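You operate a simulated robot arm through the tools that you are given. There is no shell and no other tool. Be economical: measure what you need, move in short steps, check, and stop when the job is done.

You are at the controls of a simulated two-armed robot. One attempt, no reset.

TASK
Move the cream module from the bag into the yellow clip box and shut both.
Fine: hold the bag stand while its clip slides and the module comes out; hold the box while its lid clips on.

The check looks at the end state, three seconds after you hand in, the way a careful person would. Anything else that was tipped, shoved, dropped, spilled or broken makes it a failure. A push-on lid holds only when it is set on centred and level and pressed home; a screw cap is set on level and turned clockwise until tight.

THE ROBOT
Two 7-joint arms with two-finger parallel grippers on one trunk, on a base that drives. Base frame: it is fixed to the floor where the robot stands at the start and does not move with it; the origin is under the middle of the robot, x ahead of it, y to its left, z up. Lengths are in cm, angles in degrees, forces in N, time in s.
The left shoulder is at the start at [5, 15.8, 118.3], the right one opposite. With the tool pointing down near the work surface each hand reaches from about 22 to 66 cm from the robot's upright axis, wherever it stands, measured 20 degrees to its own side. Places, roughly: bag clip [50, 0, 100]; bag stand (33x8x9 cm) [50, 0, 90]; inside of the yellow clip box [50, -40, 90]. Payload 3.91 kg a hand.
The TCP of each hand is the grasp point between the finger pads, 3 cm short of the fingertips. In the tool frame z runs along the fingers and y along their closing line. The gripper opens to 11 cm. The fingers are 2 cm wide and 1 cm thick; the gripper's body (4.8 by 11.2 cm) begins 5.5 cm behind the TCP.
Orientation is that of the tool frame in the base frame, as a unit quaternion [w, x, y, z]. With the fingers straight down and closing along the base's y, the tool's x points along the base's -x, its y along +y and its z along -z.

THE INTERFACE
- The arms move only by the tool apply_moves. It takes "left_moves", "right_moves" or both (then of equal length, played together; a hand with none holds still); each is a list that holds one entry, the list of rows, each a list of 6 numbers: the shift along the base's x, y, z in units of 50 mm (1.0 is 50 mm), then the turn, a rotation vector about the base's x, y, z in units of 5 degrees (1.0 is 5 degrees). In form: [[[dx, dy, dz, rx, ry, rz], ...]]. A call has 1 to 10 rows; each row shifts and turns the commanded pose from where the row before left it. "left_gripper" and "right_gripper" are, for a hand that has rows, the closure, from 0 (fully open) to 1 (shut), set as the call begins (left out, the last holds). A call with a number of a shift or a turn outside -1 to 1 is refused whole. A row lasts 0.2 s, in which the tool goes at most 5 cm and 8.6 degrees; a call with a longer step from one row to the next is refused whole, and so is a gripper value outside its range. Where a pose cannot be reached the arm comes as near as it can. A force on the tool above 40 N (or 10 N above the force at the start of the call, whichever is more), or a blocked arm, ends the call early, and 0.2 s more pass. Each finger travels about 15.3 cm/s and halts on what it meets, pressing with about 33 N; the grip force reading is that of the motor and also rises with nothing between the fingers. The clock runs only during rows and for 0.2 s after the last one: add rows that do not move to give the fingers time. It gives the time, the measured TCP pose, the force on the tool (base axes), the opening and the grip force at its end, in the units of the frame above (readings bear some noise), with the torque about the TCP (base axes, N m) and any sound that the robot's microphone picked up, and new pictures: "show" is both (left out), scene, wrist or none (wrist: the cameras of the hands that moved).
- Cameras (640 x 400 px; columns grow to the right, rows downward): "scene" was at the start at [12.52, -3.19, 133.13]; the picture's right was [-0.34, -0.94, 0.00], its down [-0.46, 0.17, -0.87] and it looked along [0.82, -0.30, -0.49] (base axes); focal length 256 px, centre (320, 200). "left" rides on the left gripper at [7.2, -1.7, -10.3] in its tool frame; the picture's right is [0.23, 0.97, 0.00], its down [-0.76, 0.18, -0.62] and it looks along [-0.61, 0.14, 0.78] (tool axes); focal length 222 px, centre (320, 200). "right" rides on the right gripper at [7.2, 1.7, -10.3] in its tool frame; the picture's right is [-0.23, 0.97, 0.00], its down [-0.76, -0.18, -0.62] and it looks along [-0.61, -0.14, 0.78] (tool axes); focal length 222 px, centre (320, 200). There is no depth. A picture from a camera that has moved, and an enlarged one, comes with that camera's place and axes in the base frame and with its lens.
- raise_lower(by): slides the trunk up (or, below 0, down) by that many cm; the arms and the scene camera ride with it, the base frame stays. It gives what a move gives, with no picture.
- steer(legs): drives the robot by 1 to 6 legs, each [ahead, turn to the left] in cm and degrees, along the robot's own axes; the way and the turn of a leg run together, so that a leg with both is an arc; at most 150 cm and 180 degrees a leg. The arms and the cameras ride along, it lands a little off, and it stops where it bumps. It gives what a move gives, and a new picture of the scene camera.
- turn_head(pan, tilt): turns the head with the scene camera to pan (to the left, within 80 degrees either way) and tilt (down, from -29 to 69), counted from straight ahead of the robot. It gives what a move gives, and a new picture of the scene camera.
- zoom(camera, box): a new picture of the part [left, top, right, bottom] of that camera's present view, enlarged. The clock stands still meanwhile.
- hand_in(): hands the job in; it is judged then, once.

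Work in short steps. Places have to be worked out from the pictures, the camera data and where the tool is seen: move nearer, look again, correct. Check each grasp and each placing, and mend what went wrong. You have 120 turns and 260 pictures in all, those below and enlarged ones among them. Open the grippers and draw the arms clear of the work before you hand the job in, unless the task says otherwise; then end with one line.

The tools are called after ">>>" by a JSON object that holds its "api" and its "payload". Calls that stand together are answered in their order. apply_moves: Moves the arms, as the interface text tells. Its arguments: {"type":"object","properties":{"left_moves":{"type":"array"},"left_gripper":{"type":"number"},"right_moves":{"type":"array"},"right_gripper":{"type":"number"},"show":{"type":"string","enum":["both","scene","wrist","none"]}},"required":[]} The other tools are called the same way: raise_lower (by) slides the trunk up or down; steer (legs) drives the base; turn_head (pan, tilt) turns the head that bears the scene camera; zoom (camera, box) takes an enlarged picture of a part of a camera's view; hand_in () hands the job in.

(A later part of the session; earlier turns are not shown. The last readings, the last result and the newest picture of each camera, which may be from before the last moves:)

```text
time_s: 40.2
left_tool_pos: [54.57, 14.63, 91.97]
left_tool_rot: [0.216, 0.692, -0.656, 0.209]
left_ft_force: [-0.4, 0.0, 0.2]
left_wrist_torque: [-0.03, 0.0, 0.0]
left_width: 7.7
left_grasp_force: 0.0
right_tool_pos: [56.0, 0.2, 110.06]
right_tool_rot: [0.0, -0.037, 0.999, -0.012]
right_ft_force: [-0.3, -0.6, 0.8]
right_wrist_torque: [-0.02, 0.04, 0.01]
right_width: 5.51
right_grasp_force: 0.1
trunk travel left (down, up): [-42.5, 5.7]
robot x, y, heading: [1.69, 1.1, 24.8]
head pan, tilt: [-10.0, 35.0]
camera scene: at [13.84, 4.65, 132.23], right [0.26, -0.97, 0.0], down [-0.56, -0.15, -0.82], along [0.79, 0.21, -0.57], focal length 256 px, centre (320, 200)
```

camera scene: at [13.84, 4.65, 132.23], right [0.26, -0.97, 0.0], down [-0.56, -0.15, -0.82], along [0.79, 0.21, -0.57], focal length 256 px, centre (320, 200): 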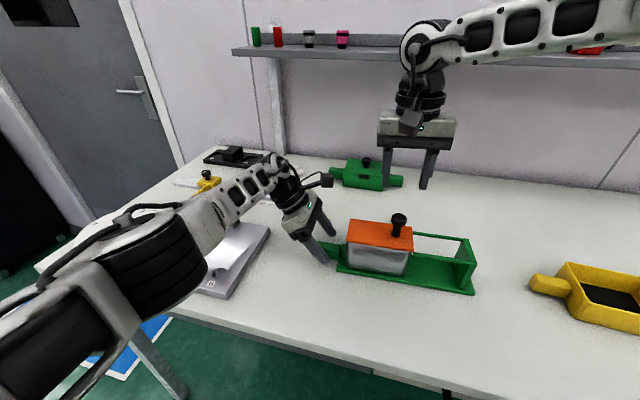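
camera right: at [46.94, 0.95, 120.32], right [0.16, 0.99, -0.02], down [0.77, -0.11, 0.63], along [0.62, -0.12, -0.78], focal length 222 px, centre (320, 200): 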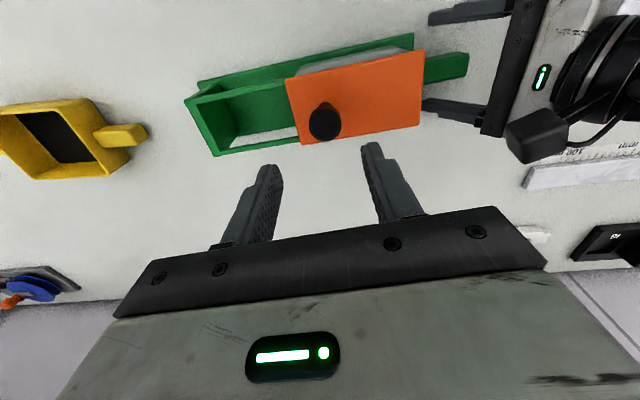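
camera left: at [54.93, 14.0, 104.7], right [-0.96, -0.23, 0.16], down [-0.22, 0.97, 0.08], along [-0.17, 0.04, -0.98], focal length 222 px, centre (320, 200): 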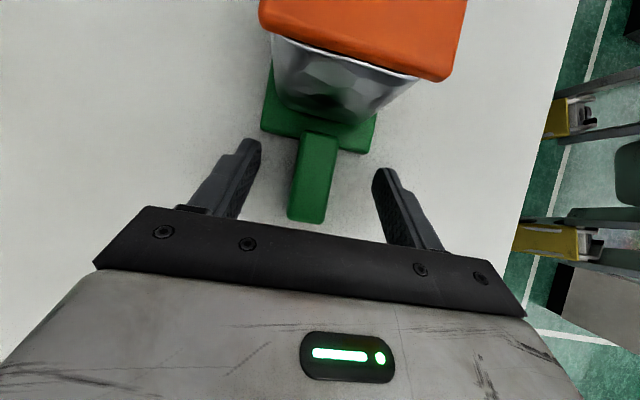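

Correct both hands back: left to x≈53.35, y≈13.9; right to (53.9, −0.35).

>>> {"api": "apply_moves", "payload": {"left_moves": [[[-0.12, -0.07, 0.02, 0, 0, 0], [-0.12, -0.07, 0.02, 0, 0, 0], [0, 0, 0, 0, 0, 0]]], "right_moves": [[[-0.2, -0.05, -0.4, 0, 0, 0], [-0.2, -0.05, -0.4, 0, 0, 0], [0, 0, 0, 0, 0, 0]]], "show": "wrist"}}

```text
time_s: 41.0
left_tool_pos: [53.35, 13.72, 92.2]
left_tool_rot: [0.217, 0.691, -0.657, 0.208]
left_ft_force: [0.2, 0.1, -0.1]
left_wrist_torque: [-0.01, 0.0, 0.03]
left_width: 7.71
left_grasp_force: 0.0
right_tool_pos: [53.87, -0.37, 106.17]
right_tool_rot: [0.0, -0.036, 0.999, -0.012]
right_ft_force: [-0.2, -0.2, -0.1]
right_wrist_torque: [0.01, -0.03, 0.02]
right_width: 5.48
right_grasp_force: 0.1
trunk travel left (down, up): [-42.5, 5.7]
robot x, y, heading: [1.48, 0.43, 24.9]
head pan, tilt: [-10.0, 35.0]
camera right: at [46.53, 1.11, 116.48], right [0.16, 0.99, -0.02], down [0.77, -0.11, 0.63], along [0.62, -0.12, -0.78], focal length 222 px, centre (320, 200)
camera left: at [55.34, 13.92, 104.88], right [-0.96, -0.23, 0.15], down [-0.22, 0.97, 0.08], along [-0.17, 0.04, -0.98], focal length 222 px, centre (320, 200)
```

right: 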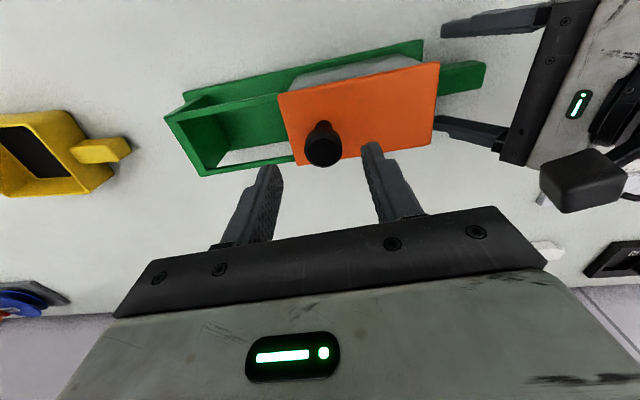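
left: 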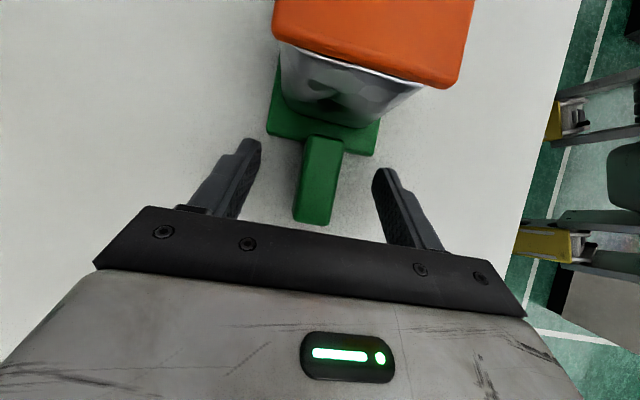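

Both aligned. Close left on the handle and lower the right around the knob.

>>> {"api": "apply_moves", "payload": {"left_moves": [[[0, 0, 0, 0, 0, 0], [0, 0, 0, 0, 0, 0], [0, 0, 0, 0, 0, 0], [0, 0, 0, 0, 0, 0], [0, 0, 0, 0, 0, 0]]], "right_moves": [[[0, 0, 0, 0, 0, 0], [0.02, 0.01, -0.4, 0, 0, 0], [0, 0, -0.4, 0, 0, 0], [0, 0, -0.35, 0, 0, 0], [0, 0, 0, 0, 0, 0]]], "left_gripper": 1, "show": "both"}}

```text
time_s: 42.2
left_tool_pos: [53.26, 13.84, 92.2]
left_tool_rot: [0.216, 0.692, -0.656, 0.209]
left_ft_force: [2.8, 0.0, -1.5]
left_wrist_torque: [-0.35, -0.41, -0.05]
left_width: 2.39
left_grasp_force: 33.2
right_tool_pos: [53.89, -0.18, 100.56]
right_tool_rot: [0.001, -0.037, 0.999, -0.012]
right_ft_force: [-1.6, -0.1, 11.6]
right_wrist_torque: [0.31, 0.12, 0.14]
right_width: 5.41
right_grasp_force: 0.0
trunk travel left (down, up): [-42.5, 5.7]
robot x, y, heading: [1.31, 0.7, 24.6]
head pan, tilt: [-10.0, 35.0]
camera scene: at [13.69, 4.61, 132.27], right [0.26, -0.97, 0.0], down [-0.55, -0.15, -0.82], along [0.79, 0.21, -0.57], focal length 256 px, centre (320, 200)
camera right: at [46.56, 1.21, 110.67], right [0.16, 0.99, -0.02], down [0.77, -0.11, 0.63], along [0.62, -0.11, -0.78], focal length 222 px, centre (320, 200)
camera left: at [55.3, 13.93, 104.9], right [-0.96, -0.23, 0.15], down [-0.22, 0.97, 0.08], along [-0.17, 0.04, -0.98], focal length 222 px, centre (320, 200)
```

scene: 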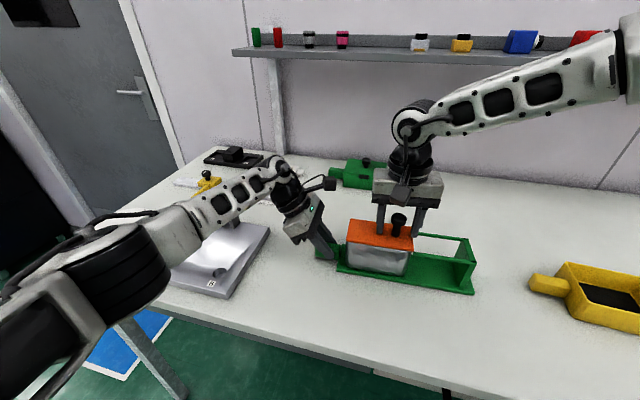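
right: 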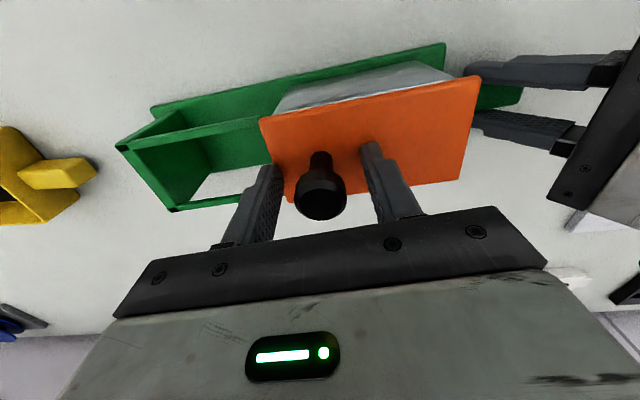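
left: 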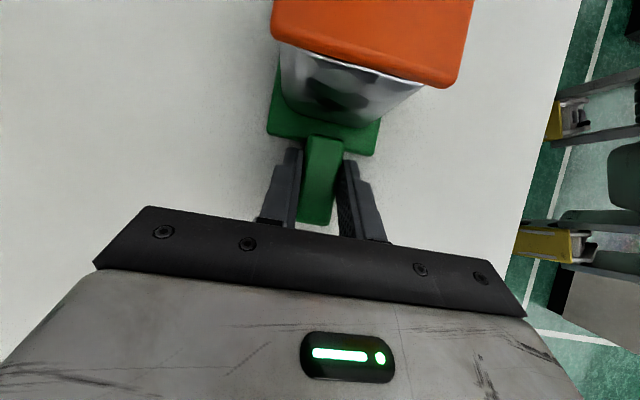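

Fingertips touched the plate (z≈97.5). Raise 1 cm, shift −0.6 cm in x and close on the knob.

>>> {"api": "apply_moves", "payload": {"right_moves": [[[0, 0, 0.2, 0, 0, 0], [-0.12, 0.04, 0.02, 0, 0, 0]]], "show": "none"}}

>>> {"api": "apply_moves", "payload": {"right_moves": [[[0, 0, 0, 0, 0, 0], [0, 0, 0, 0, 0, 0], [0, 0, 0, 0, 0, 0]]], "right_gripper": 0.85, "show": "wrist"}}

```text
time_s: 42.8
left_tool_pos: [53.23, 13.84, 92.21]
left_tool_rot: [0.216, 0.691, -0.657, 0.209]
left_ft_force: [-0.7, 0.8, 1.8]
left_wrist_torque: [0.19, -0.14, -0.03]
left_width: 2.38
left_grasp_force: 33.0
right_tool_pos: [53.39, 0.05, 101.41]
right_tool_rot: [-0.001, -0.037, 0.999, -0.013]
right_ft_force: [0.1, 0.6, 0.0]
right_wrist_torque: [-0.01, -0.02, 0.01]
right_width: 5.48
right_grasp_force: 0.0
trunk travel left (down, up): [-42.5, 5.7]
robot x, y, heading: [1.4, 0.76, 25.1]
head pan, tilt: [-10.0, 35.0]
```

```text
time_s: 43.6
left_tool_pos: [53.27, 13.98, 92.2]
left_tool_rot: [0.215, 0.693, -0.655, 0.21]
left_ft_force: [-1.2, 8.7, 3.2]
left_wrist_torque: [-0.67, -0.32, -0.23]
left_width: 2.36
left_grasp_force: 33.0
right_tool_pos: [53.45, -0.06, 101.39]
right_tool_rot: [0.0, -0.035, 0.999, -0.012]
right_ft_force: [1.8, -8.7, 0.0]
right_wrist_torque: [0.03, 0.03, -0.02]
right_width: 2.71
right_grasp_force: 33.4
trunk travel left (down, up): [-42.5, 5.7]
robot x, y, heading: [1.65, 0.69, 24.7]
head pan, tilt: [-10.0, 35.0]
camera right: at [46.02, 1.39, 111.59], right [0.16, 0.99, -0.02], down [0.77, -0.11, 0.63], along [0.62, -0.12, -0.78], focal length 222 px, centre (320, 200)
```

right: 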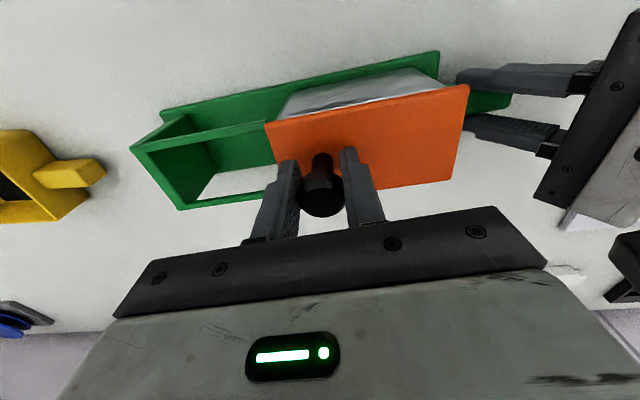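

Knob gripped. Slide the clip towards −y along the stand axis.

>>> {"api": "apply_moves", "payload": {"right_moves": [[[0.015, -0.2, 0, 0, 0, 0], [0.015, -0.2, 0, 0, 0, 0], [0.015, -0.2, 0, 0, 0, 0], [0.015, -0.2, 0, 0, 0, 0]]], "show": "both"}}

```text
time_s: 44.6
left_tool_pos: [53.42, 13.76, 92.19]
left_tool_rot: [0.217, 0.691, -0.657, 0.209]
left_ft_force: [2.5, -1.8, 3.6]
left_wrist_torque: [-0.79, -0.35, 0.27]
left_width: 2.39
left_grasp_force: 33.7
right_tool_pos: [53.82, -3.96, 101.43]
right_tool_rot: [0.0, -0.037, 0.999, -0.013]
right_ft_force: [-3.0, 1.6, -2.9]
right_wrist_torque: [0.34, 0.6, 0.25]
right_width: 2.7
right_grasp_force: 32.8
trunk travel left (down, up): [-42.5, 5.7]
robot x, y, heading: [1.79, 0.52, 24.6]
head pan, tilt: [-10.0, 35.0]
camera scene: at [13.78, 4.59, 132.24], right [0.26, -0.97, 0.0], down [-0.55, -0.15, -0.82], along [0.79, 0.21, -0.57], focal length 256 px, centre (320, 200)
camera right: at [46.38, -2.63, 111.66], right [0.16, 0.99, -0.02], down [0.77, -0.11, 0.63], along [0.62, -0.12, -0.78], focal length 222 px, centre (320, 200)
```

scene: 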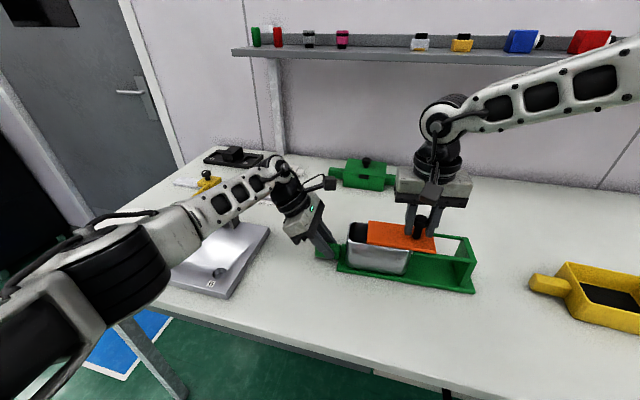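
right: 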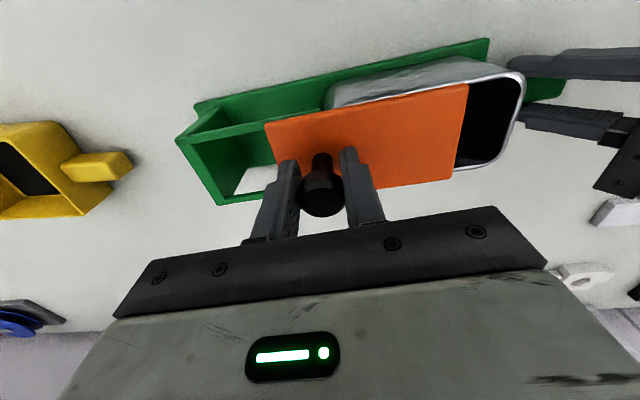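

Sliding well; continue till near the end.

>>> {"api": "apply_moves", "payload": {"right_moves": [[[0.015, -0.22, 0, 0, 0, 0], [0.015, -0.22, 0, 0, 0, 0], [0.015, -0.22, 0, 0, 0, 0], [0.015, -0.22, 0, 0, 0, 0], [0.015, -0.22, 0, 0, 0, 0], [0.015, -0.22, 0, 0, 0, 0], [0.015, -0.22, 0, 0, 0, 0]]], "show": "both"}}

```text
time_s: 46.2
left_tool_pos: [53.34, 13.75, 92.33]
left_tool_rot: [0.216, 0.691, -0.657, 0.209]
left_ft_force: [6.1, -6.2, 4.2]
left_wrist_torque: [0.65, -0.41, 0.68]
left_width: 2.38
left_grasp_force: 33.0
right_tool_pos: [54.42, -11.71, 101.53]
right_tool_rot: [0.002, -0.037, 0.999, -0.011]
right_ft_force: [-3.9, 4.7, 2.2]
right_wrist_torque: [0.27, 0.28, 0.08]
right_width: 2.68
right_grasp_force: 32.3
trunk travel left (down, up): [-42.5, 5.7]
robot x, y, heading: [1.62, 0.86, 24.7]
head pan, tilt: [-10.0, 35.0]
camera scene: at [13.73, 4.58, 132.26], right [0.26, -0.97, 0.0], down [-0.55, -0.15, -0.82], along [0.79, 0.21, -0.57], focal length 256 px, centre (320, 200)
camera right: at [46.98, -10.32, 111.64], right [0.16, 0.99, -0.02], down [0.77, -0.11, 0.63], along [0.62, -0.11, -0.78], focal length 222 px, centre (320, 200)
```

scene: 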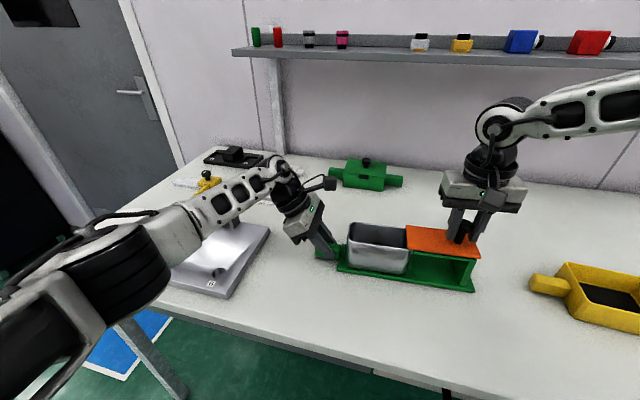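
right: 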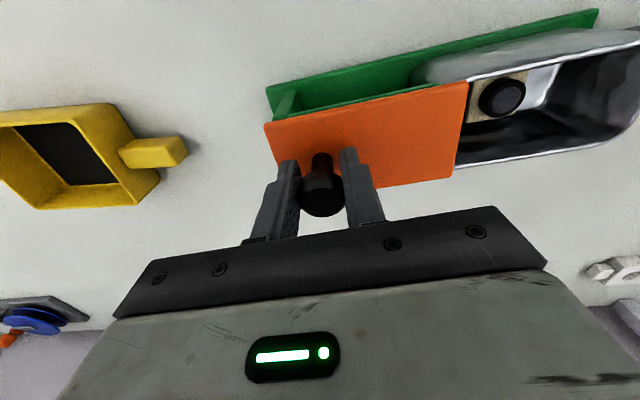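

Clip fully open; the cream module with a black knob is visible in the bag. Release the clip, rise, and move above the bag for a look.

>>> {"api": "apply_moves", "payload": {"right_moves": [[[0, 0, 0, 0, 0, 0], [0, 0, 0, 0, 0, 0], [0, 0, 0.5, 0, 0, 0], [0, 0, 0.6, 0, 0, 0], [0, 0, 0.6, 0, 0, 0], [0, 0.6, 0.1, 0, 0, 0], [0, 0.6, 0, 0, 0, 0], [0, 0.6, 0, 0, 0, 0], [0, 0.6, 0, 0, 0, 0]]], "right_gripper": 0.5, "show": "both"}}

>>> {"api": "zoom", "payload": {"camera": "scene", "box": [320, 180, 480, 300]}}

```text
time_s: 48.2
left_tool_pos: [53.25, 13.86, 92.27]
left_tool_rot: [0.215, 0.692, -0.657, 0.209]
left_ft_force: [-1.0, 2.2, 4.0]
left_wrist_torque: [0.34, -0.23, 0.04]
left_width: 2.39
left_grasp_force: 33.1
right_tool_pos: [54.47, 0.29, 110.6]
right_tool_rot: [0.001, -0.036, 0.999, -0.011]
right_ft_force: [-0.3, 0.0, -0.4]
right_wrist_torque: [-0.04, -0.01, 0.01]
right_width: 5.49
right_grasp_force: 0.1
trunk travel left (down, up): [-42.5, 5.7]
robot x, y, heading: [1.21, 0.57, 25.0]
head pan, tilt: [-10.0, 35.0]
camera scene: at [13.7, 4.63, 132.25], right [0.26, -0.97, 0.0], down [-0.55, -0.15, -0.82], along [0.79, 0.21, -0.57], focal length 256 px, centre (320, 200)
camera right: at [47.01, 1.74, 120.79], right [0.16, 0.99, -0.02], down [0.77, -0.11, 0.63], along [0.62, -0.11, -0.78], focal length 222 px, centre (320, 200)
```

scene: 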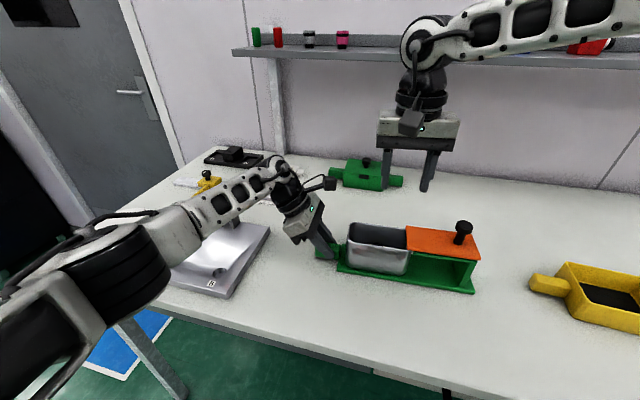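
right: 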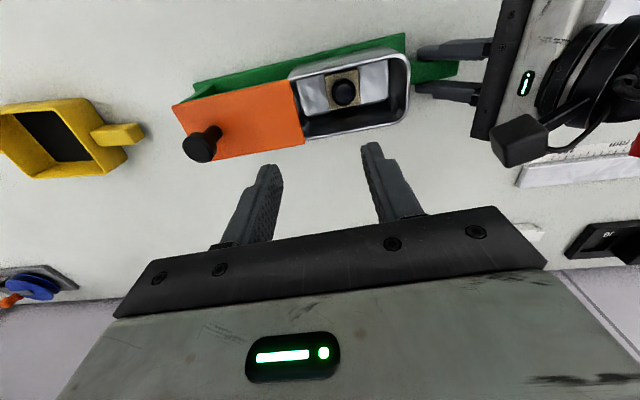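

```text
3.33 times, centred on (400, 240) of scene
camera zoom: at [13.7, 4.63, 132.25], right [0.26, -0.97, 0.0], down [-0.55, -0.15, -0.82], along [0.79, 0.21, -0.57], focal length 853 px, centre (53, 67)
```

zoom: 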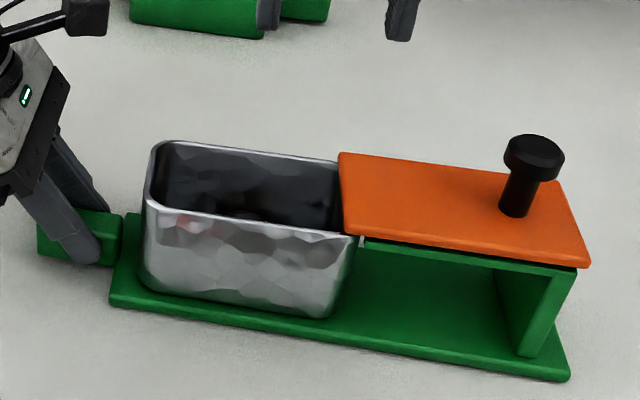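

>>> {"api": "zoom", "payload": {"camera": "right", "box": [270, 30, 430, 150]}}

```text
3.33 times, centred on (350, 90) of right
camera zoom: at [47.01, 1.74, 120.79], right [0.16, 0.99, -0.02], down [0.77, -0.11, 0.63], along [0.62, -0.11, -0.78], focal length 740 px, centre (220, 567)
```

zoom: 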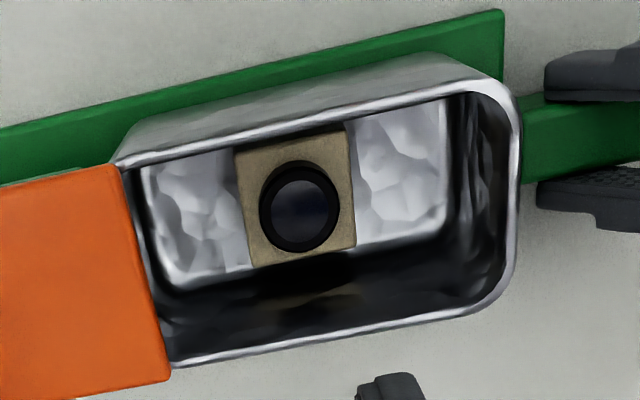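

Triangulated: the module's black knob is at (53.95, 3.05), top z≈92, width ≈2.9; cream block ≈4 cm wide. I move above it and descend partway.

>>> {"api": "apply_moves", "payload": {"right_moves": [[[-0.05, 0.28, 0, 0, 0, 0], [-0.05, 0.27, 0, 0, 0, 0], [0, 0, -0.5, 0, 0, 0], [0, 0, -0.5, 0, 0, 0], [0, 0, -0.5, 0, 0, 0], [0, 0, -0.4, 0, 0, 0], [0, 0, 0, 0, 0, 0]]], "right_gripper": 0.52, "show": "wrist"}}

>>> {"api": "zoom", "payload": {"camera": "right", "box": [220, 80, 440, 240]}}

```text
time_s: 49.8
left_tool_pos: [53.37, 13.76, 92.32]
left_tool_rot: [0.216, 0.691, -0.657, 0.21]
left_ft_force: [-0.1, 0.7, 4.9]
left_wrist_torque: [0.33, -0.26, 0.0]
left_width: 2.38
left_grasp_force: 33.2
right_tool_pos: [53.81, 3.17, 100.97]
right_tool_rot: [0.001, -0.036, 0.999, -0.011]
right_ft_force: [0.6, 0.3, -0.3]
right_wrist_torque: [0.0, 0.05, -0.02]
right_width: 5.3
right_grasp_force: 0.2
trunk travel left (down, up): [-42.5, 5.7]
robot x, y, heading: [1.38, 0.73, 25.0]
head pan, tilt: [-10.0, 35.0]
camera right: at [46.49, 4.53, 111.12], right [0.16, 0.99, -0.02], down [0.77, -0.11, 0.63], along [0.62, -0.12, -0.78], focal length 222 px, centre (320, 200)
```

right: 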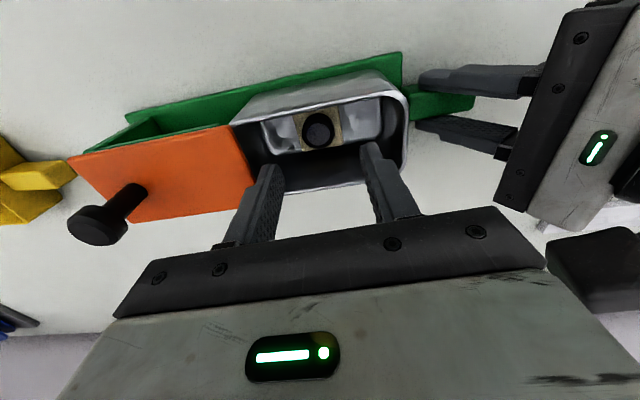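

```text
2.50 times, centred on (330, 160) of right
camera zoom: at [46.49, 4.53, 111.12], right [0.16, 0.99, -0.02], down [0.77, -0.11, 0.63], along [0.62, -0.12, -0.78], focal length 555 px, centre (295, 300)
```

zoom: 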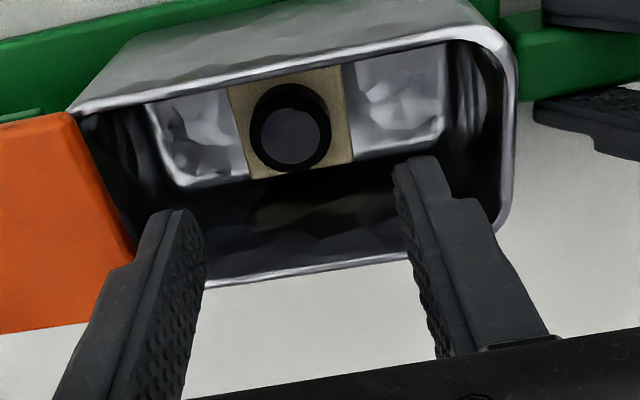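

Knob seen at about (54.1, 2.8). Descend into the bag to TCP z≈93.6.

>>> {"api": "apply_moves", "payload": {"right_moves": [[[0.05, -0.06, -0.4, 0, 0, 0], [0, 0, -0.4, 0, 0, 0], [0, 0, -0.4, 0, 0, 0], [0, 0, -0.28, 0, 0, 0], [0, 0, 0, 0, 0, 0]]], "show": "wrist"}}

>>> {"api": "zoom", "payload": {"camera": "right", "box": [220, 80, 440, 240]}}

```text
time_s: 51.0
left_tool_pos: [53.26, 13.82, 92.11]
left_tool_rot: [0.215, 0.692, -0.656, 0.21]
left_ft_force: [-1.4, 0.9, 3.8]
left_wrist_torque: [0.08, -0.31, 0.09]
left_width: 2.39
left_grasp_force: 33.1
right_tool_pos: [53.77, 2.23, 94.91]
right_tool_rot: [0.006, -0.037, 0.999, -0.004]
right_ft_force: [-1.3, -0.1, 9.1]
right_wrist_torque: [0.2, 0.13, 0.08]
right_width: 5.26
right_grasp_force: 0.1
right hand out of reach, approached as far as the arm can: row 3, 4
trunk travel left (down, up): [-42.5, 5.7]
robot x, y, heading: [1.58, 0.99, 24.9]
head pan, tilt: [-10.0, 35.0]
stopped in row 5 (right hand): the force on the tool passed its limit at 42 N (the readings are from after the stop); the commanded pose is now the measured one
camera right: at [46.27, 3.46, 105.02], right [0.16, 0.99, 0.0], down [0.76, -0.12, 0.64], along [0.63, -0.1, -0.77], focal length 222 px, centre (320, 200)
```

right: 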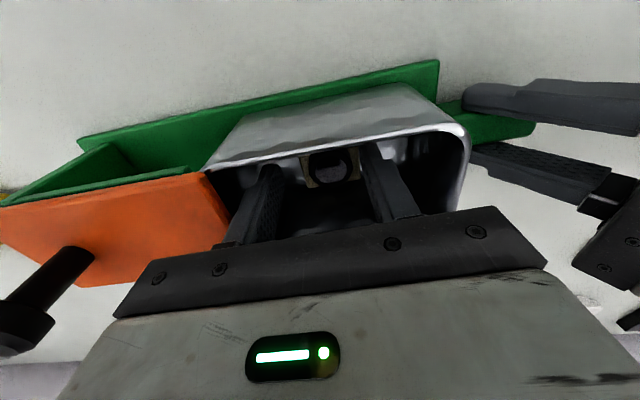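

```text
2.50 times, centred on (330, 160) of right
camera zoom: at [46.27, 3.46, 105.02], right [0.16, 0.99, 0.0], down [0.76, -0.12, 0.64], along [0.63, -0.1, -0.77], focal length 555 px, centre (295, 300)
```

zoom: 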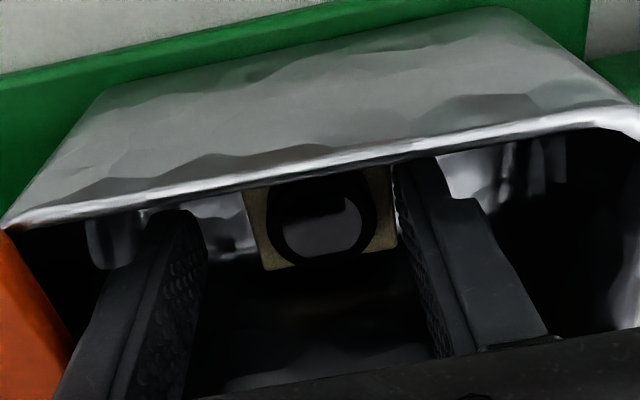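

Contact at tips z≈91.9 (on the block's edge; heights are ~1.6 higher than I judged). Knob now computes to (53.4, 3.0). Raise slightly and centre.

>>> {"api": "apply_moves", "payload": {"right_moves": [[[0, 0, 0.1, 0, 0, 0], [-0.07, 0.16, 0, 0, 0, 0], [0, 0, 0, 0, 0, 0]]], "show": "wrist"}}

>>> {"api": "zoom", "payload": {"camera": "right", "box": [220, 80, 440, 240]}}

```text
time_s: 51.8
left_tool_pos: [53.35, 13.89, 92.25]
left_tool_rot: [0.215, 0.692, -0.656, 0.211]
left_ft_force: [-1.4, 2.3, 11.8]
left_wrist_torque: [0.15, -0.51, 0.01]
left_width: 2.35
left_grasp_force: 32.8
right_tool_pos: [53.45, 2.73, 95.28]
right_tool_rot: [0.006, -0.036, 0.999, -0.005]
right_ft_force: [-0.3, 0.7, -0.5]
right_wrist_torque: [0.0, -0.02, -0.01]
right_width: 5.28
right_grasp_force: 0.1
trunk travel left (down, up): [-42.5, 5.7]
robot x, y, heading: [1.61, 0.95, 24.6]
head pan, tilt: [-10.0, 35.0]
camera right: at [45.94, 4.04, 105.45], right [0.16, 0.99, -0.01], down [0.76, -0.12, 0.63], along [0.63, -0.1, -0.77], focal length 222 px, centre (320, 200)
```

right: 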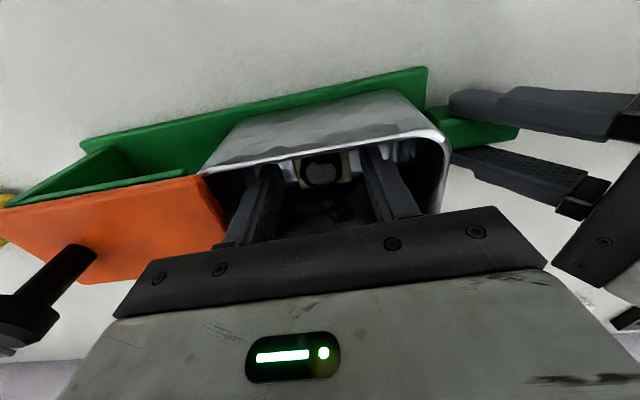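

```text
2.50 times, centred on (330, 160) of right
camera zoom: at [45.94, 4.04, 105.45], right [0.16, 0.99, -0.01], down [0.76, -0.12, 0.63], along [0.63, -0.1, -0.77], focal length 555 px, centre (295, 300)
```

zoom: 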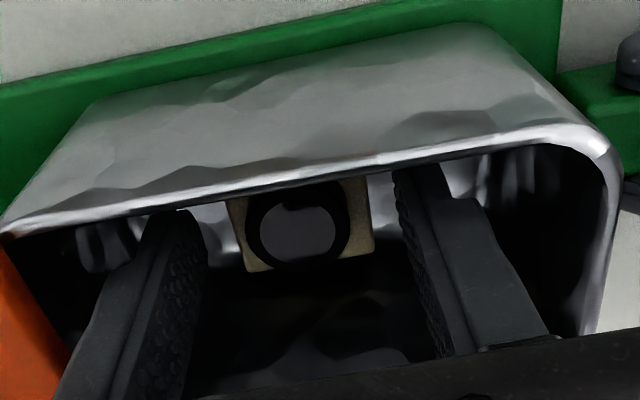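

Centred on the knob. Close.

>>> {"api": "apply_moves", "payload": {"right_moves": [[[0, 0.01, 0, 0, 0, 0], [0, 0, 0, 0, 0, 0], [0, 0, 0, 0, 0, 0]]], "right_gripper": 1, "show": "none"}}

>>> {"api": "zoom", "payload": {"camera": "right", "box": [220, 80, 440, 240]}}

```text
time_s: 52.6
left_tool_pos: [53.31, 13.95, 92.24]
left_tool_rot: [0.216, 0.692, -0.656, 0.21]
left_ft_force: [1.1, 2.7, 14.9]
left_wrist_torque: [0.02, -0.52, 0.08]
left_width: 2.35
left_grasp_force: 33.2
right_tool_pos: [53.4, 2.71, 95.36]
right_tool_rot: [0.006, -0.036, 0.999, -0.004]
right_ft_force: [0.6, -0.5, -0.1]
right_wrist_torque: [-0.01, 0.01, 0.01]
right_width: 2.67
right_grasp_force: 32.8
trunk travel left (down, up): [-42.5, 5.7]
robot x, y, heading: [1.55, 0.49, 24.8]
head pan, tilt: [-10.0, 35.0]
```

```text
2.50 times, centred on (330, 160) of right
camera zoom: at [45.93, 4.04, 105.46], right [0.16, 0.99, -0.01], down [0.76, -0.12, 0.63], along [0.63, -0.1, -0.77], focal length 555 px, centre (295, 300)
```

zoom: 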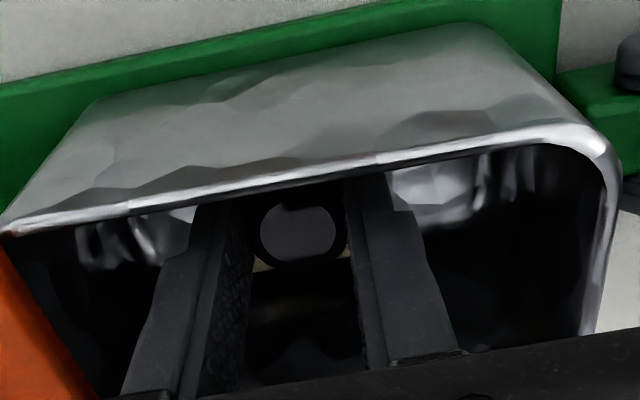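

Gripped (2.67). Lift straight up 10 cm.

>>> {"api": "apply_moves", "payload": {"right_moves": [[[0, 0, 0.2, 0, 0, 0], [0, 0, 0.3, 0, 0, 0], [0, 0, 0.4, 0, 0, 0], [0, 0, 0.4, 0, 0, 0], [0, 0, 0.4, 0, 0, 0], [0, 0, 0.4, 0, 0, 0]]], "show": "both"}}

```text
time_s: 54.0
left_tool_pos: [53.33, 13.74, 92.2]
left_tool_rot: [0.215, 0.692, -0.656, 0.21]
left_ft_force: [2.6, 1.7, 18.3]
left_wrist_torque: [-0.25, -0.61, 0.19]
left_width: 2.4
left_grasp_force: 32.6
right_tool_pos: [53.45, 2.83, 105.93]
right_tool_rot: [0.006, -0.038, 0.999, -0.005]
right_ft_force: [-0.3, -0.3, 0.9]
right_wrist_torque: [0.0, 0.01, 0.02]
right_width: 0.0
right_grasp_force: 33.3
trunk travel left (down, up): [-42.5, 5.7]
robot x, y, heading: [1.44, 0.67, 24.8]
head pan, tilt: [-10.0, 35.0]
camera scene: at [13.63, 4.58, 132.26], right [0.26, -0.97, 0.0], down [-0.55, -0.15, -0.82], along [0.79, 0.21, -0.57], focal length 256 px, centre (320, 200)
camera right: at [45.98, 4.15, 116.03], right [0.16, 0.99, -0.01], down [0.76, -0.12, 0.63], along [0.63, -0.1, -0.77], focal length 222 px, centre (320, 200)
```

scene: 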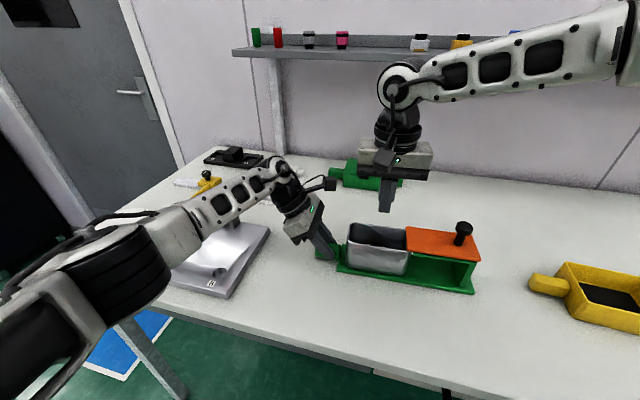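
right: 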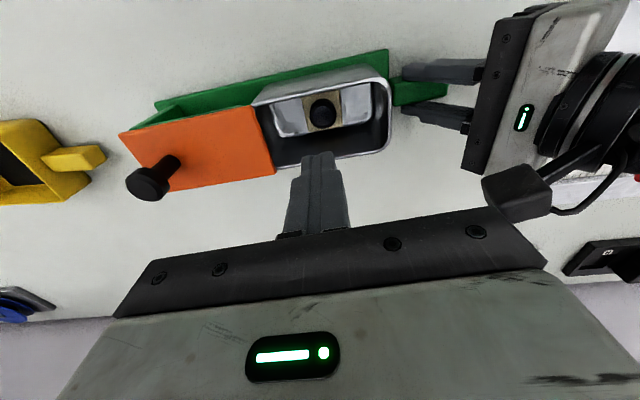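

The grip was too shallow (only ~4 mm on the knob) and slipped; the module is still in place. I'll re-descend with a 3.4 cm opening, centred at y 2.71, until the tips rest on the block top, easing the left hand up a hair.

>>> {"api": "apply_moves", "payload": {"right_moves": [[[0, 0, 0, 0, 0, 0], [0.03, -0.02, -0.4, 0, 0, 0], [0, 0, -0.4, 0, 0, 0], [0, 0, -0.4, 0, 0, 0], [0, 0, -0.4, 0, 0, 0], [0, 0, -0.36, 0, 0, 0], [0, 0, 0, 0, 0, 0]]], "left_moves": [[[0, 0, 0.02, 0, 0, 0], [0, 0, 0.01, 0, 0, 0], [0, 0, 0, 0, 0, 0], [0, 0, 0, 0, 0, 0], [0, 0, 0, 0, 0, 0], [0, 0, 0, 0, 0, 0], [0, 0, 0, 0, 0, 0]]], "right_gripper": 0.69, "show": "none"}}

>>> {"api": "zoom", "payload": {"camera": "right", "box": [220, 80, 440, 240]}}

```text
time_s: 55.6
left_tool_pos: [53.29, 13.76, 92.14]
left_tool_rot: [0.216, 0.692, -0.656, 0.209]
left_ft_force: [1.3, -2.1, 8.1]
left_wrist_torque: [-0.2, -0.49, 0.02]
left_width: 2.38
left_grasp_force: 33.1
right_tool_pos: [53.41, 2.9, 95.72]
right_tool_rot: [0.007, -0.037, 0.999, -0.004]
right_ft_force: [0.0, -0.7, 0.7]
right_wrist_torque: [0.03, 0.02, 0.02]
right_width: 3.42
right_grasp_force: 0.0
trunk travel left (down, up): [-42.5, 5.7]
robot x, y, heading: [1.68, 0.83, 24.9]
head pan, tilt: [-10.0, 35.0]
```

```text
2.50 times, centred on (330, 160) of right
camera zoom: at [46.03, 4.16, 105.95], right [0.16, 0.99, -0.01], down [0.76, -0.12, 0.63], along [0.63, -0.1, -0.77], focal length 555 px, centre (295, 300)
```

zoom: 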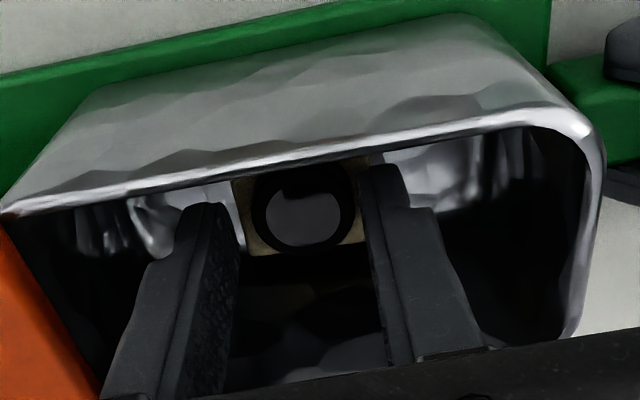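

Centred. Descend slowly 1 cm, watching for contact.

>>> {"api": "apply_moves", "payload": {"right_moves": [[[0.04, -0.01, -0.06, 0, 0, 0], [0, 0, -0.06, 0, 0, 0], [0, 0, -0.06, 0, 0, 0], [0, 0, -0.04, 0, 0, 0]]], "show": "none"}}

```text
time_s: 56.6
left_tool_pos: [53.26, 13.84, 92.23]
left_tool_rot: [0.216, 0.693, -0.656, 0.209]
left_ft_force: [0.3, -2.2, 5.8]
left_wrist_torque: [0.0, -0.35, -0.05]
left_width: 2.41
left_grasp_force: 33.2
right_tool_pos: [53.7, 2.57, 95.06]
right_tool_rot: [0.006, -0.036, 0.999, -0.004]
right_ft_force: [0.8, -0.2, -0.2]
right_wrist_torque: [0.0, 0.02, -0.01]
right_width: 3.44
right_grasp_force: 0.2
right hand out of reach, approached as far as the arm can: row 4
trunk travel left (down, up): [-42.5, 5.7]
robot x, y, heading: [1.64, 0.57, 24.8]
head pan, tilt: [-10.0, 35.0]
```

Near the right arm's inward limit; tilting the tool 10° (leaning −y) should free it. Raise a bit, tilt, re-check.

>>> {"api": "apply_moves", "payload": {"right_moves": [[[0, 0, 0.3, 0, 0, 0], [0, -0.02, 0, 1, 0, 0], [0, -0.03, 0, 1, 0, 0], [0, 0, 0, 0, 0, 0]]], "show": "none"}}

>>> {"api": "zoom", "payload": {"camera": "right", "box": [220, 80, 440, 240]}}

```text
time_s: 57.6
left_tool_pos: [53.34, 13.89, 92.07]
left_tool_rot: [0.216, 0.693, -0.656, 0.209]
left_ft_force: [-1.8, -1.0, 5.4]
left_wrist_torque: [0.04, -0.21, -0.13]
left_width: 2.38
left_grasp_force: 32.8
right_tool_pos: [53.69, 2.26, 96.74]
right_tool_rot: [0.008, -0.035, 0.996, 0.084]
right_ft_force: [0.4, -1.5, -0.2]
right_wrist_torque: [0.02, 0.04, 0.01]
right_width: 3.44
right_grasp_force: 0.1
trunk travel left (down, up): [-42.5, 5.7]
robot x, y, heading: [1.8, 0.59, 25.0]
head pan, tilt: [-10.0, 35.0]
```

```text
2.50 times, centred on (330, 160) of right
camera zoom: at [46.23, 1.76, 106.85], right [0.16, 0.97, 0.17], down [0.76, -0.23, 0.6], along [0.63, 0.03, -0.78], focal length 555 px, centre (295, 300)
```

zoom: 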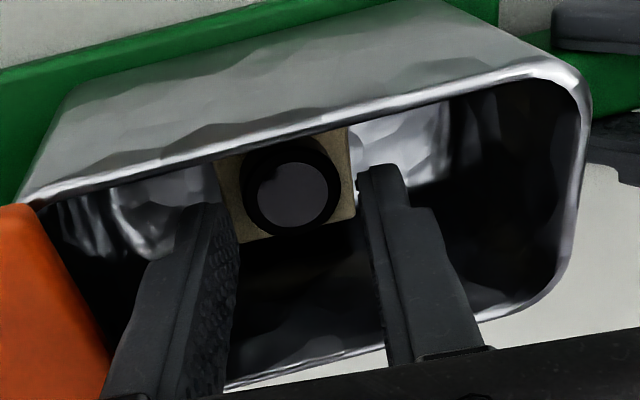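

Knob ≈(53.6, 2.85). Descend 2 cm with small y correction, slowly.

>>> {"api": "apply_moves", "payload": {"right_moves": [[[0, 0.02, -0.12, 0, 0, 0], [0, 0.02, -0.12, 0, 0, 0], [0, 0.01, -0.08, 0, 0, 0], [0, 0, -0.06, 0, 0, 0], [0, 0, -0.05, 0, 0, 0]]], "show": "none"}}

>>> {"api": "zoom", "payload": {"camera": "right", "box": [220, 80, 440, 240]}}

```text
time_s: 58.7
left_tool_pos: [53.34, 13.95, 92.1]
left_tool_rot: [0.214, 0.693, -0.656, 0.21]
left_ft_force: [-2.2, 1.4, 4.7]
left_wrist_torque: [0.06, -0.06, -0.29]
left_width: 2.39
left_grasp_force: 32.8
right_tool_pos: [53.83, 2.72, 95.18]
right_tool_rot: [0.013, -0.036, 0.996, 0.085]
right_ft_force: [-1.7, -4.2, 11.0]
right_wrist_torque: [-0.3, 0.16, -0.01]
right_width: 3.44
right_grasp_force: 0.1
trunk travel left (down, up): [-42.5, 5.7]
robot x, y, heading: [1.71, 0.97, 24.8]
head pan, tilt: [-10.0, 35.0]
stopped in row 5 (right hand): the force on the tool passed its limit at 44 N (the readings are from after the stop); the commanded pose is now the measured one
```

```text
2.50 times, centred on (330, 160) of right
camera zoom: at [46.22, 2.13, 105.34], right [0.15, 0.97, 0.17], down [0.76, -0.23, 0.61], along [0.63, 0.04, -0.78], focal length 555 px, centre (295, 300)
```

zoom: 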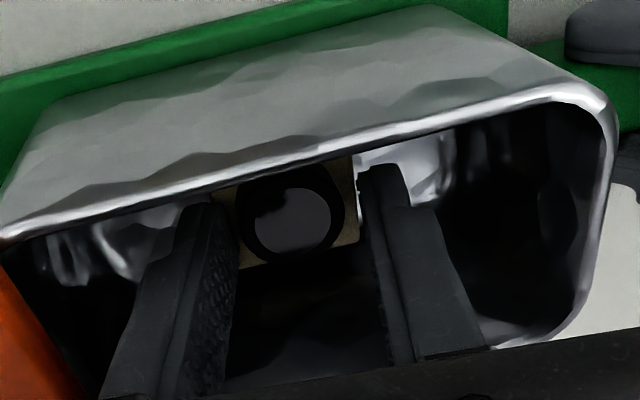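

Contact again at block-top height (~91.85). I ease up 1 mm, shift −0.3 cm in y, and close here, fully low on the knob.

>>> {"api": "apply_moves", "payload": {"right_moves": [[[0, -0.05, 0.02, -0.4, 0, 0], [0, 0, 0, 0, 0, 0]]], "show": "none"}}

>>> {"api": "apply_moves", "payload": {"right_moves": [[[0, 0, 0, 0, 0, 0], [0, 0, 0, 0, 0, 0], [0, 0, 0, 0, 0, 0]]], "right_gripper": 1, "show": "none"}}

>>> {"api": "zoom", "payload": {"camera": "right", "box": [220, 80, 440, 240]}}

```text
time_s: 59.3
left_tool_pos: [53.27, 13.85, 92.22]
left_tool_rot: [0.214, 0.693, -0.656, 0.209]
left_ft_force: [-4.3, 1.8, 10.6]
left_wrist_torque: [0.59, -0.31, 0.02]
left_width: 2.39
left_grasp_force: 32.8
right_tool_pos: [53.84, 2.38, 95.22]
right_tool_rot: [0.012, -0.036, 0.997, 0.068]
right_ft_force: [-1.2, 3.0, 4.7]
right_wrist_torque: [-0.02, 0.09, -0.03]
right_width: 3.33
right_grasp_force: 0.0
trunk travel left (down, up): [-42.5, 5.7]
robot x, y, heading: [1.55, 1.23, 24.6]
head pan, tilt: [-10.0, 35.0]
```

```text
time_s: 60.1
left_tool_pos: [53.29, 13.84, 92.11]
left_tool_rot: [0.214, 0.694, -0.655, 0.211]
left_ft_force: [-2.9, 2.5, 16.0]
left_wrist_torque: [-0.15, -0.36, -0.25]
left_width: 2.35
left_grasp_force: 32.8
right_tool_pos: [53.92, 2.29, 95.09]
right_tool_rot: [0.012, -0.036, 0.997, 0.066]
right_ft_force: [1.6, -0.3, 6.0]
right_wrist_torque: [-0.16, -0.08, -0.01]
right_width: 2.67
right_grasp_force: 32.8
trunk travel left (down, up): [-42.5, 5.7]
robot x, y, heading: [1.49, 0.66, 24.9]
head pan, tilt: [-10.0, 35.0]
```

```text
2.50 times, centred on (330, 160) of right
camera zoom: at [46.32, 2.17, 105.33], right [0.16, 0.98, 0.14], down [0.76, -0.21, 0.62], along [0.63, 0.01, -0.78], focal length 555 px, centre (295, 300)
```

zoom: 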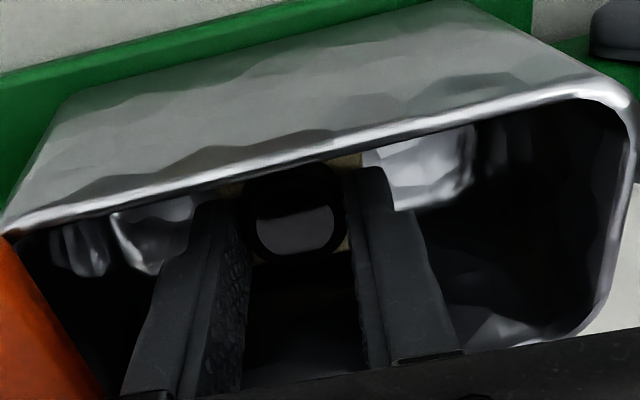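

Gripped low on the knob. Lift slowly and check the width.

>>> {"api": "apply_moves", "payload": {"right_moves": [[[0, 0, 0.05, 0, 0, 0], [0, 0, 0.08, 0, 0, 0], [0, 0, 0.1, 0, 0, 0], [0, 0, 0.15, 0, 0, 0], [0, 0, 0.15, 0, 0, 0], [0, 0, 0.15, 0, 0, 0]]], "show": "wrist"}}

```text
time_s: 61.5
left_tool_pos: [53.35, 13.87, 92.16]
left_tool_rot: [0.213, 0.694, -0.656, 0.209]
left_ft_force: [-1.5, 1.3, 19.9]
left_wrist_torque: [-0.41, -0.38, -0.08]
left_width: 2.38
left_grasp_force: 32.8
right_tool_pos: [53.78, 2.49, 98.57]
right_tool_rot: [0.011, -0.037, 0.997, 0.068]
right_ft_force: [-0.1, 0.2, -0.3]
right_wrist_torque: [0.0, -0.01, -0.03]
right_width: 2.67
right_grasp_force: 32.9
trunk travel left (down, up): [-42.5, 5.7]
robot x, y, heading: [1.86, 0.49, 24.7]
head pan, tilt: [-10.0, 35.0]
camera right: at [46.25, 2.23, 108.73], right [0.15, 0.98, 0.14], down [0.76, -0.21, 0.61], along [0.63, 0.01, -0.78], focal length 222 px, centre (320, 200)
```

right: 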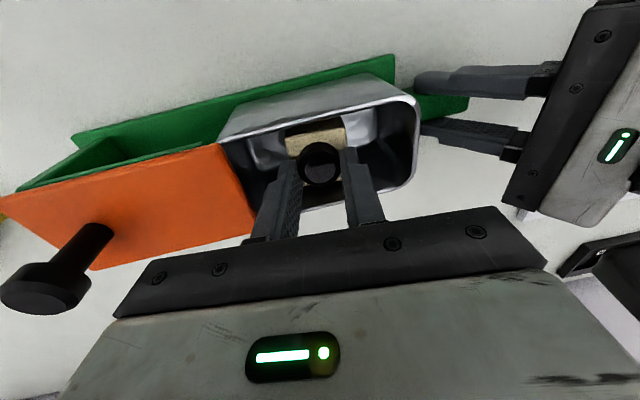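

Module held. Lift clear.

>>> {"api": "apply_moves", "payload": {"right_moves": [[[0, 0, 0.3, 0, 0, 0], [0, 0, 0.3, 0, 0, 0], [0, 0, 0.35, 0, 0, 0], [0, 0, 0.35, 0, 0, 0], [0, 0, 0.35, 0, 0, 0], [0, 0, 0.35, 0, 0, 0], [0, -0.1, 0.3, -0.4, 0, 0], [0, -0.1, 0.3, -0.4, 0, 0], [0, -0.1, 0.2, -0.6, 0, 0]]], "show": "both"}}

```text
time_s: 63.5
left_tool_pos: [53.36, 13.89, 92.11]
left_tool_rot: [0.214, 0.694, -0.655, 0.21]
left_ft_force: [-0.3, -0.7, 19.7]
left_wrist_torque: [-0.28, -0.43, -0.05]
left_width: 2.37
left_grasp_force: 32.9
right_tool_pos: [53.91, 0.94, 112.61]
right_tool_rot: [0.007, -0.037, 0.999, 0.006]
right_ft_force: [-0.4, 0.0, -0.3]
right_wrist_torque: [0.0, -0.02, 0.02]
right_width: 2.68
right_grasp_force: 33.1
trunk travel left (down, up): [-42.5, 5.7]
robot x, y, heading: [1.51, 0.78, 25.0]
head pan, tilt: [-10.0, 35.0]
camera scene: at [13.59, 4.54, 132.27], right [0.26, -0.97, 0.0], down [-0.55, -0.15, -0.82], along [0.79, 0.21, -0.57], focal length 256 px, centre (320, 200)
camera right: at [46.31, 1.91, 122.78], right [0.16, 0.99, 0.02], down [0.76, -0.13, 0.63], along [0.63, -0.09, -0.77], focal length 222 px, centre (320, 200)
```

scene: 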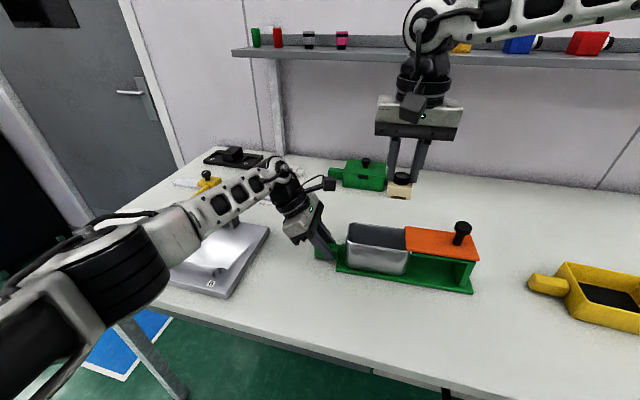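
right: 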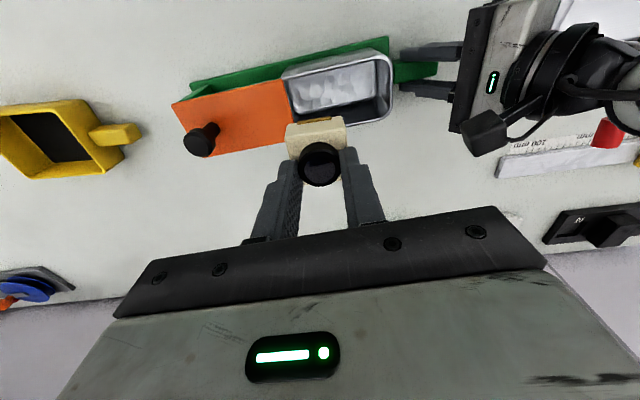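

Module is in hand. Next: ease and release the left hand, lift it to z≈112.

>>> {"api": "apply_moves", "payload": {"left_moves": [[[0, 0, 0.03, 0, 0, 0], [0, 0, 0.02, 0, 0, 0], [0, 0, 0, 0, 0, 0]]], "show": "none"}}

>>> {"api": "apply_moves", "payload": {"left_moves": [[[0, 0, 0, 0, 0, 0], [0, 0, 0, 0, 0, 0], [0, 0, 0, 0, 0, 0], [0, 0, 0.6, 0, 0, 0], [0, 0, 0.7, 0, 0, 0], [0, 0, 0.9, 0, 0, 0], [0, 0, 0.9, 0, 0, 0], [0, 0, 0.9, 0, 0, 0]]], "left_gripper": 0.3, "show": "none"}}

>>> {"api": "steer", "payload": {"legs": [[0, 37], [-21, 0], [0, -62]]}}

```text
time_s: 64.3
left_tool_pos: [53.41, 13.9, 92.22]
left_tool_rot: [0.215, 0.693, -0.656, 0.207]
left_ft_force: [1.3, -2.4, 7.5]
left_wrist_torque: [-0.5, -0.44, -0.02]
left_width: 2.37
left_grasp_force: 33.4
right_tool_pos: [54.07, 0.73, 112.52]
right_tool_rot: [0.009, -0.037, 0.999, 0.006]
right_ft_force: [0.5, 0.2, -0.3]
right_wrist_torque: [0.06, 0.0, 0.01]
right_width: 2.66
right_grasp_force: 32.7
trunk travel left (down, up): [-42.5, 5.7]
robot x, y, heading: [1.71, 0.66, 24.8]
head pan, tilt: [-10.0, 35.0]
```

```text
time_s: 66.1
left_tool_pos: [53.06, 13.93, 112.22]
left_tool_rot: [0.214, 0.694, -0.655, 0.208]
left_ft_force: [0.4, 0.2, 0.5]
left_wrist_torque: [0.01, -0.01, 0.0]
left_width: 7.68
left_grasp_force: 0.1
right_tool_pos: [53.92, 0.86, 112.72]
right_tool_rot: [0.008, -0.036, 0.999, 0.006]
right_ft_force: [0.2, -0.1, -0.3]
right_wrist_torque: [0.01, 0.0, -0.02]
right_width: 2.67
right_grasp_force: 33.7
trunk travel left (down, up): [-42.5, 5.7]
robot x, y, heading: [1.63, 0.92, 24.9]
head pan, tilt: [-10.0, 35.0]
```

```text
time_s: 72.2
left_tool_pos: [43.7, -28.53, 112.24]
left_tool_rot: [-0.254, -0.532, 0.792, -0.157]
left_ft_force: [-0.2, -0.1, -0.2]
left_wrist_torque: [-0.01, -0.02, 0.03]
left_width: 7.72
left_grasp_force: 0.2
right_tool_pos: [38.72, -40.58, 112.39]
right_tool_rot: [0.01, 0.186, 0.982, 0.004]
right_ft_force: [0.2, -0.2, -1.0]
right_wrist_torque: [-0.04, 0.04, 0.02]
right_width: 2.64
right_grasp_force: 33.4
trunk travel left (down, up): [-42.5, 5.7]
robot x, y, heading: [-8.65, -18.08, -0.9]
head pan, tilt: [-10.0, 35.0]
camera scene: at [4.04, -19.95, 132.25], right [-0.19, -0.98, 0.0], down [-0.56, 0.11, -0.82], along [0.8, -0.15, -0.57], focal length 256 px, centre (320, 200)
```

scene: 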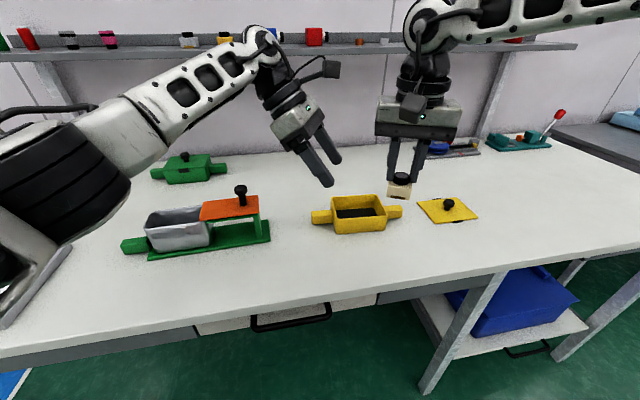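

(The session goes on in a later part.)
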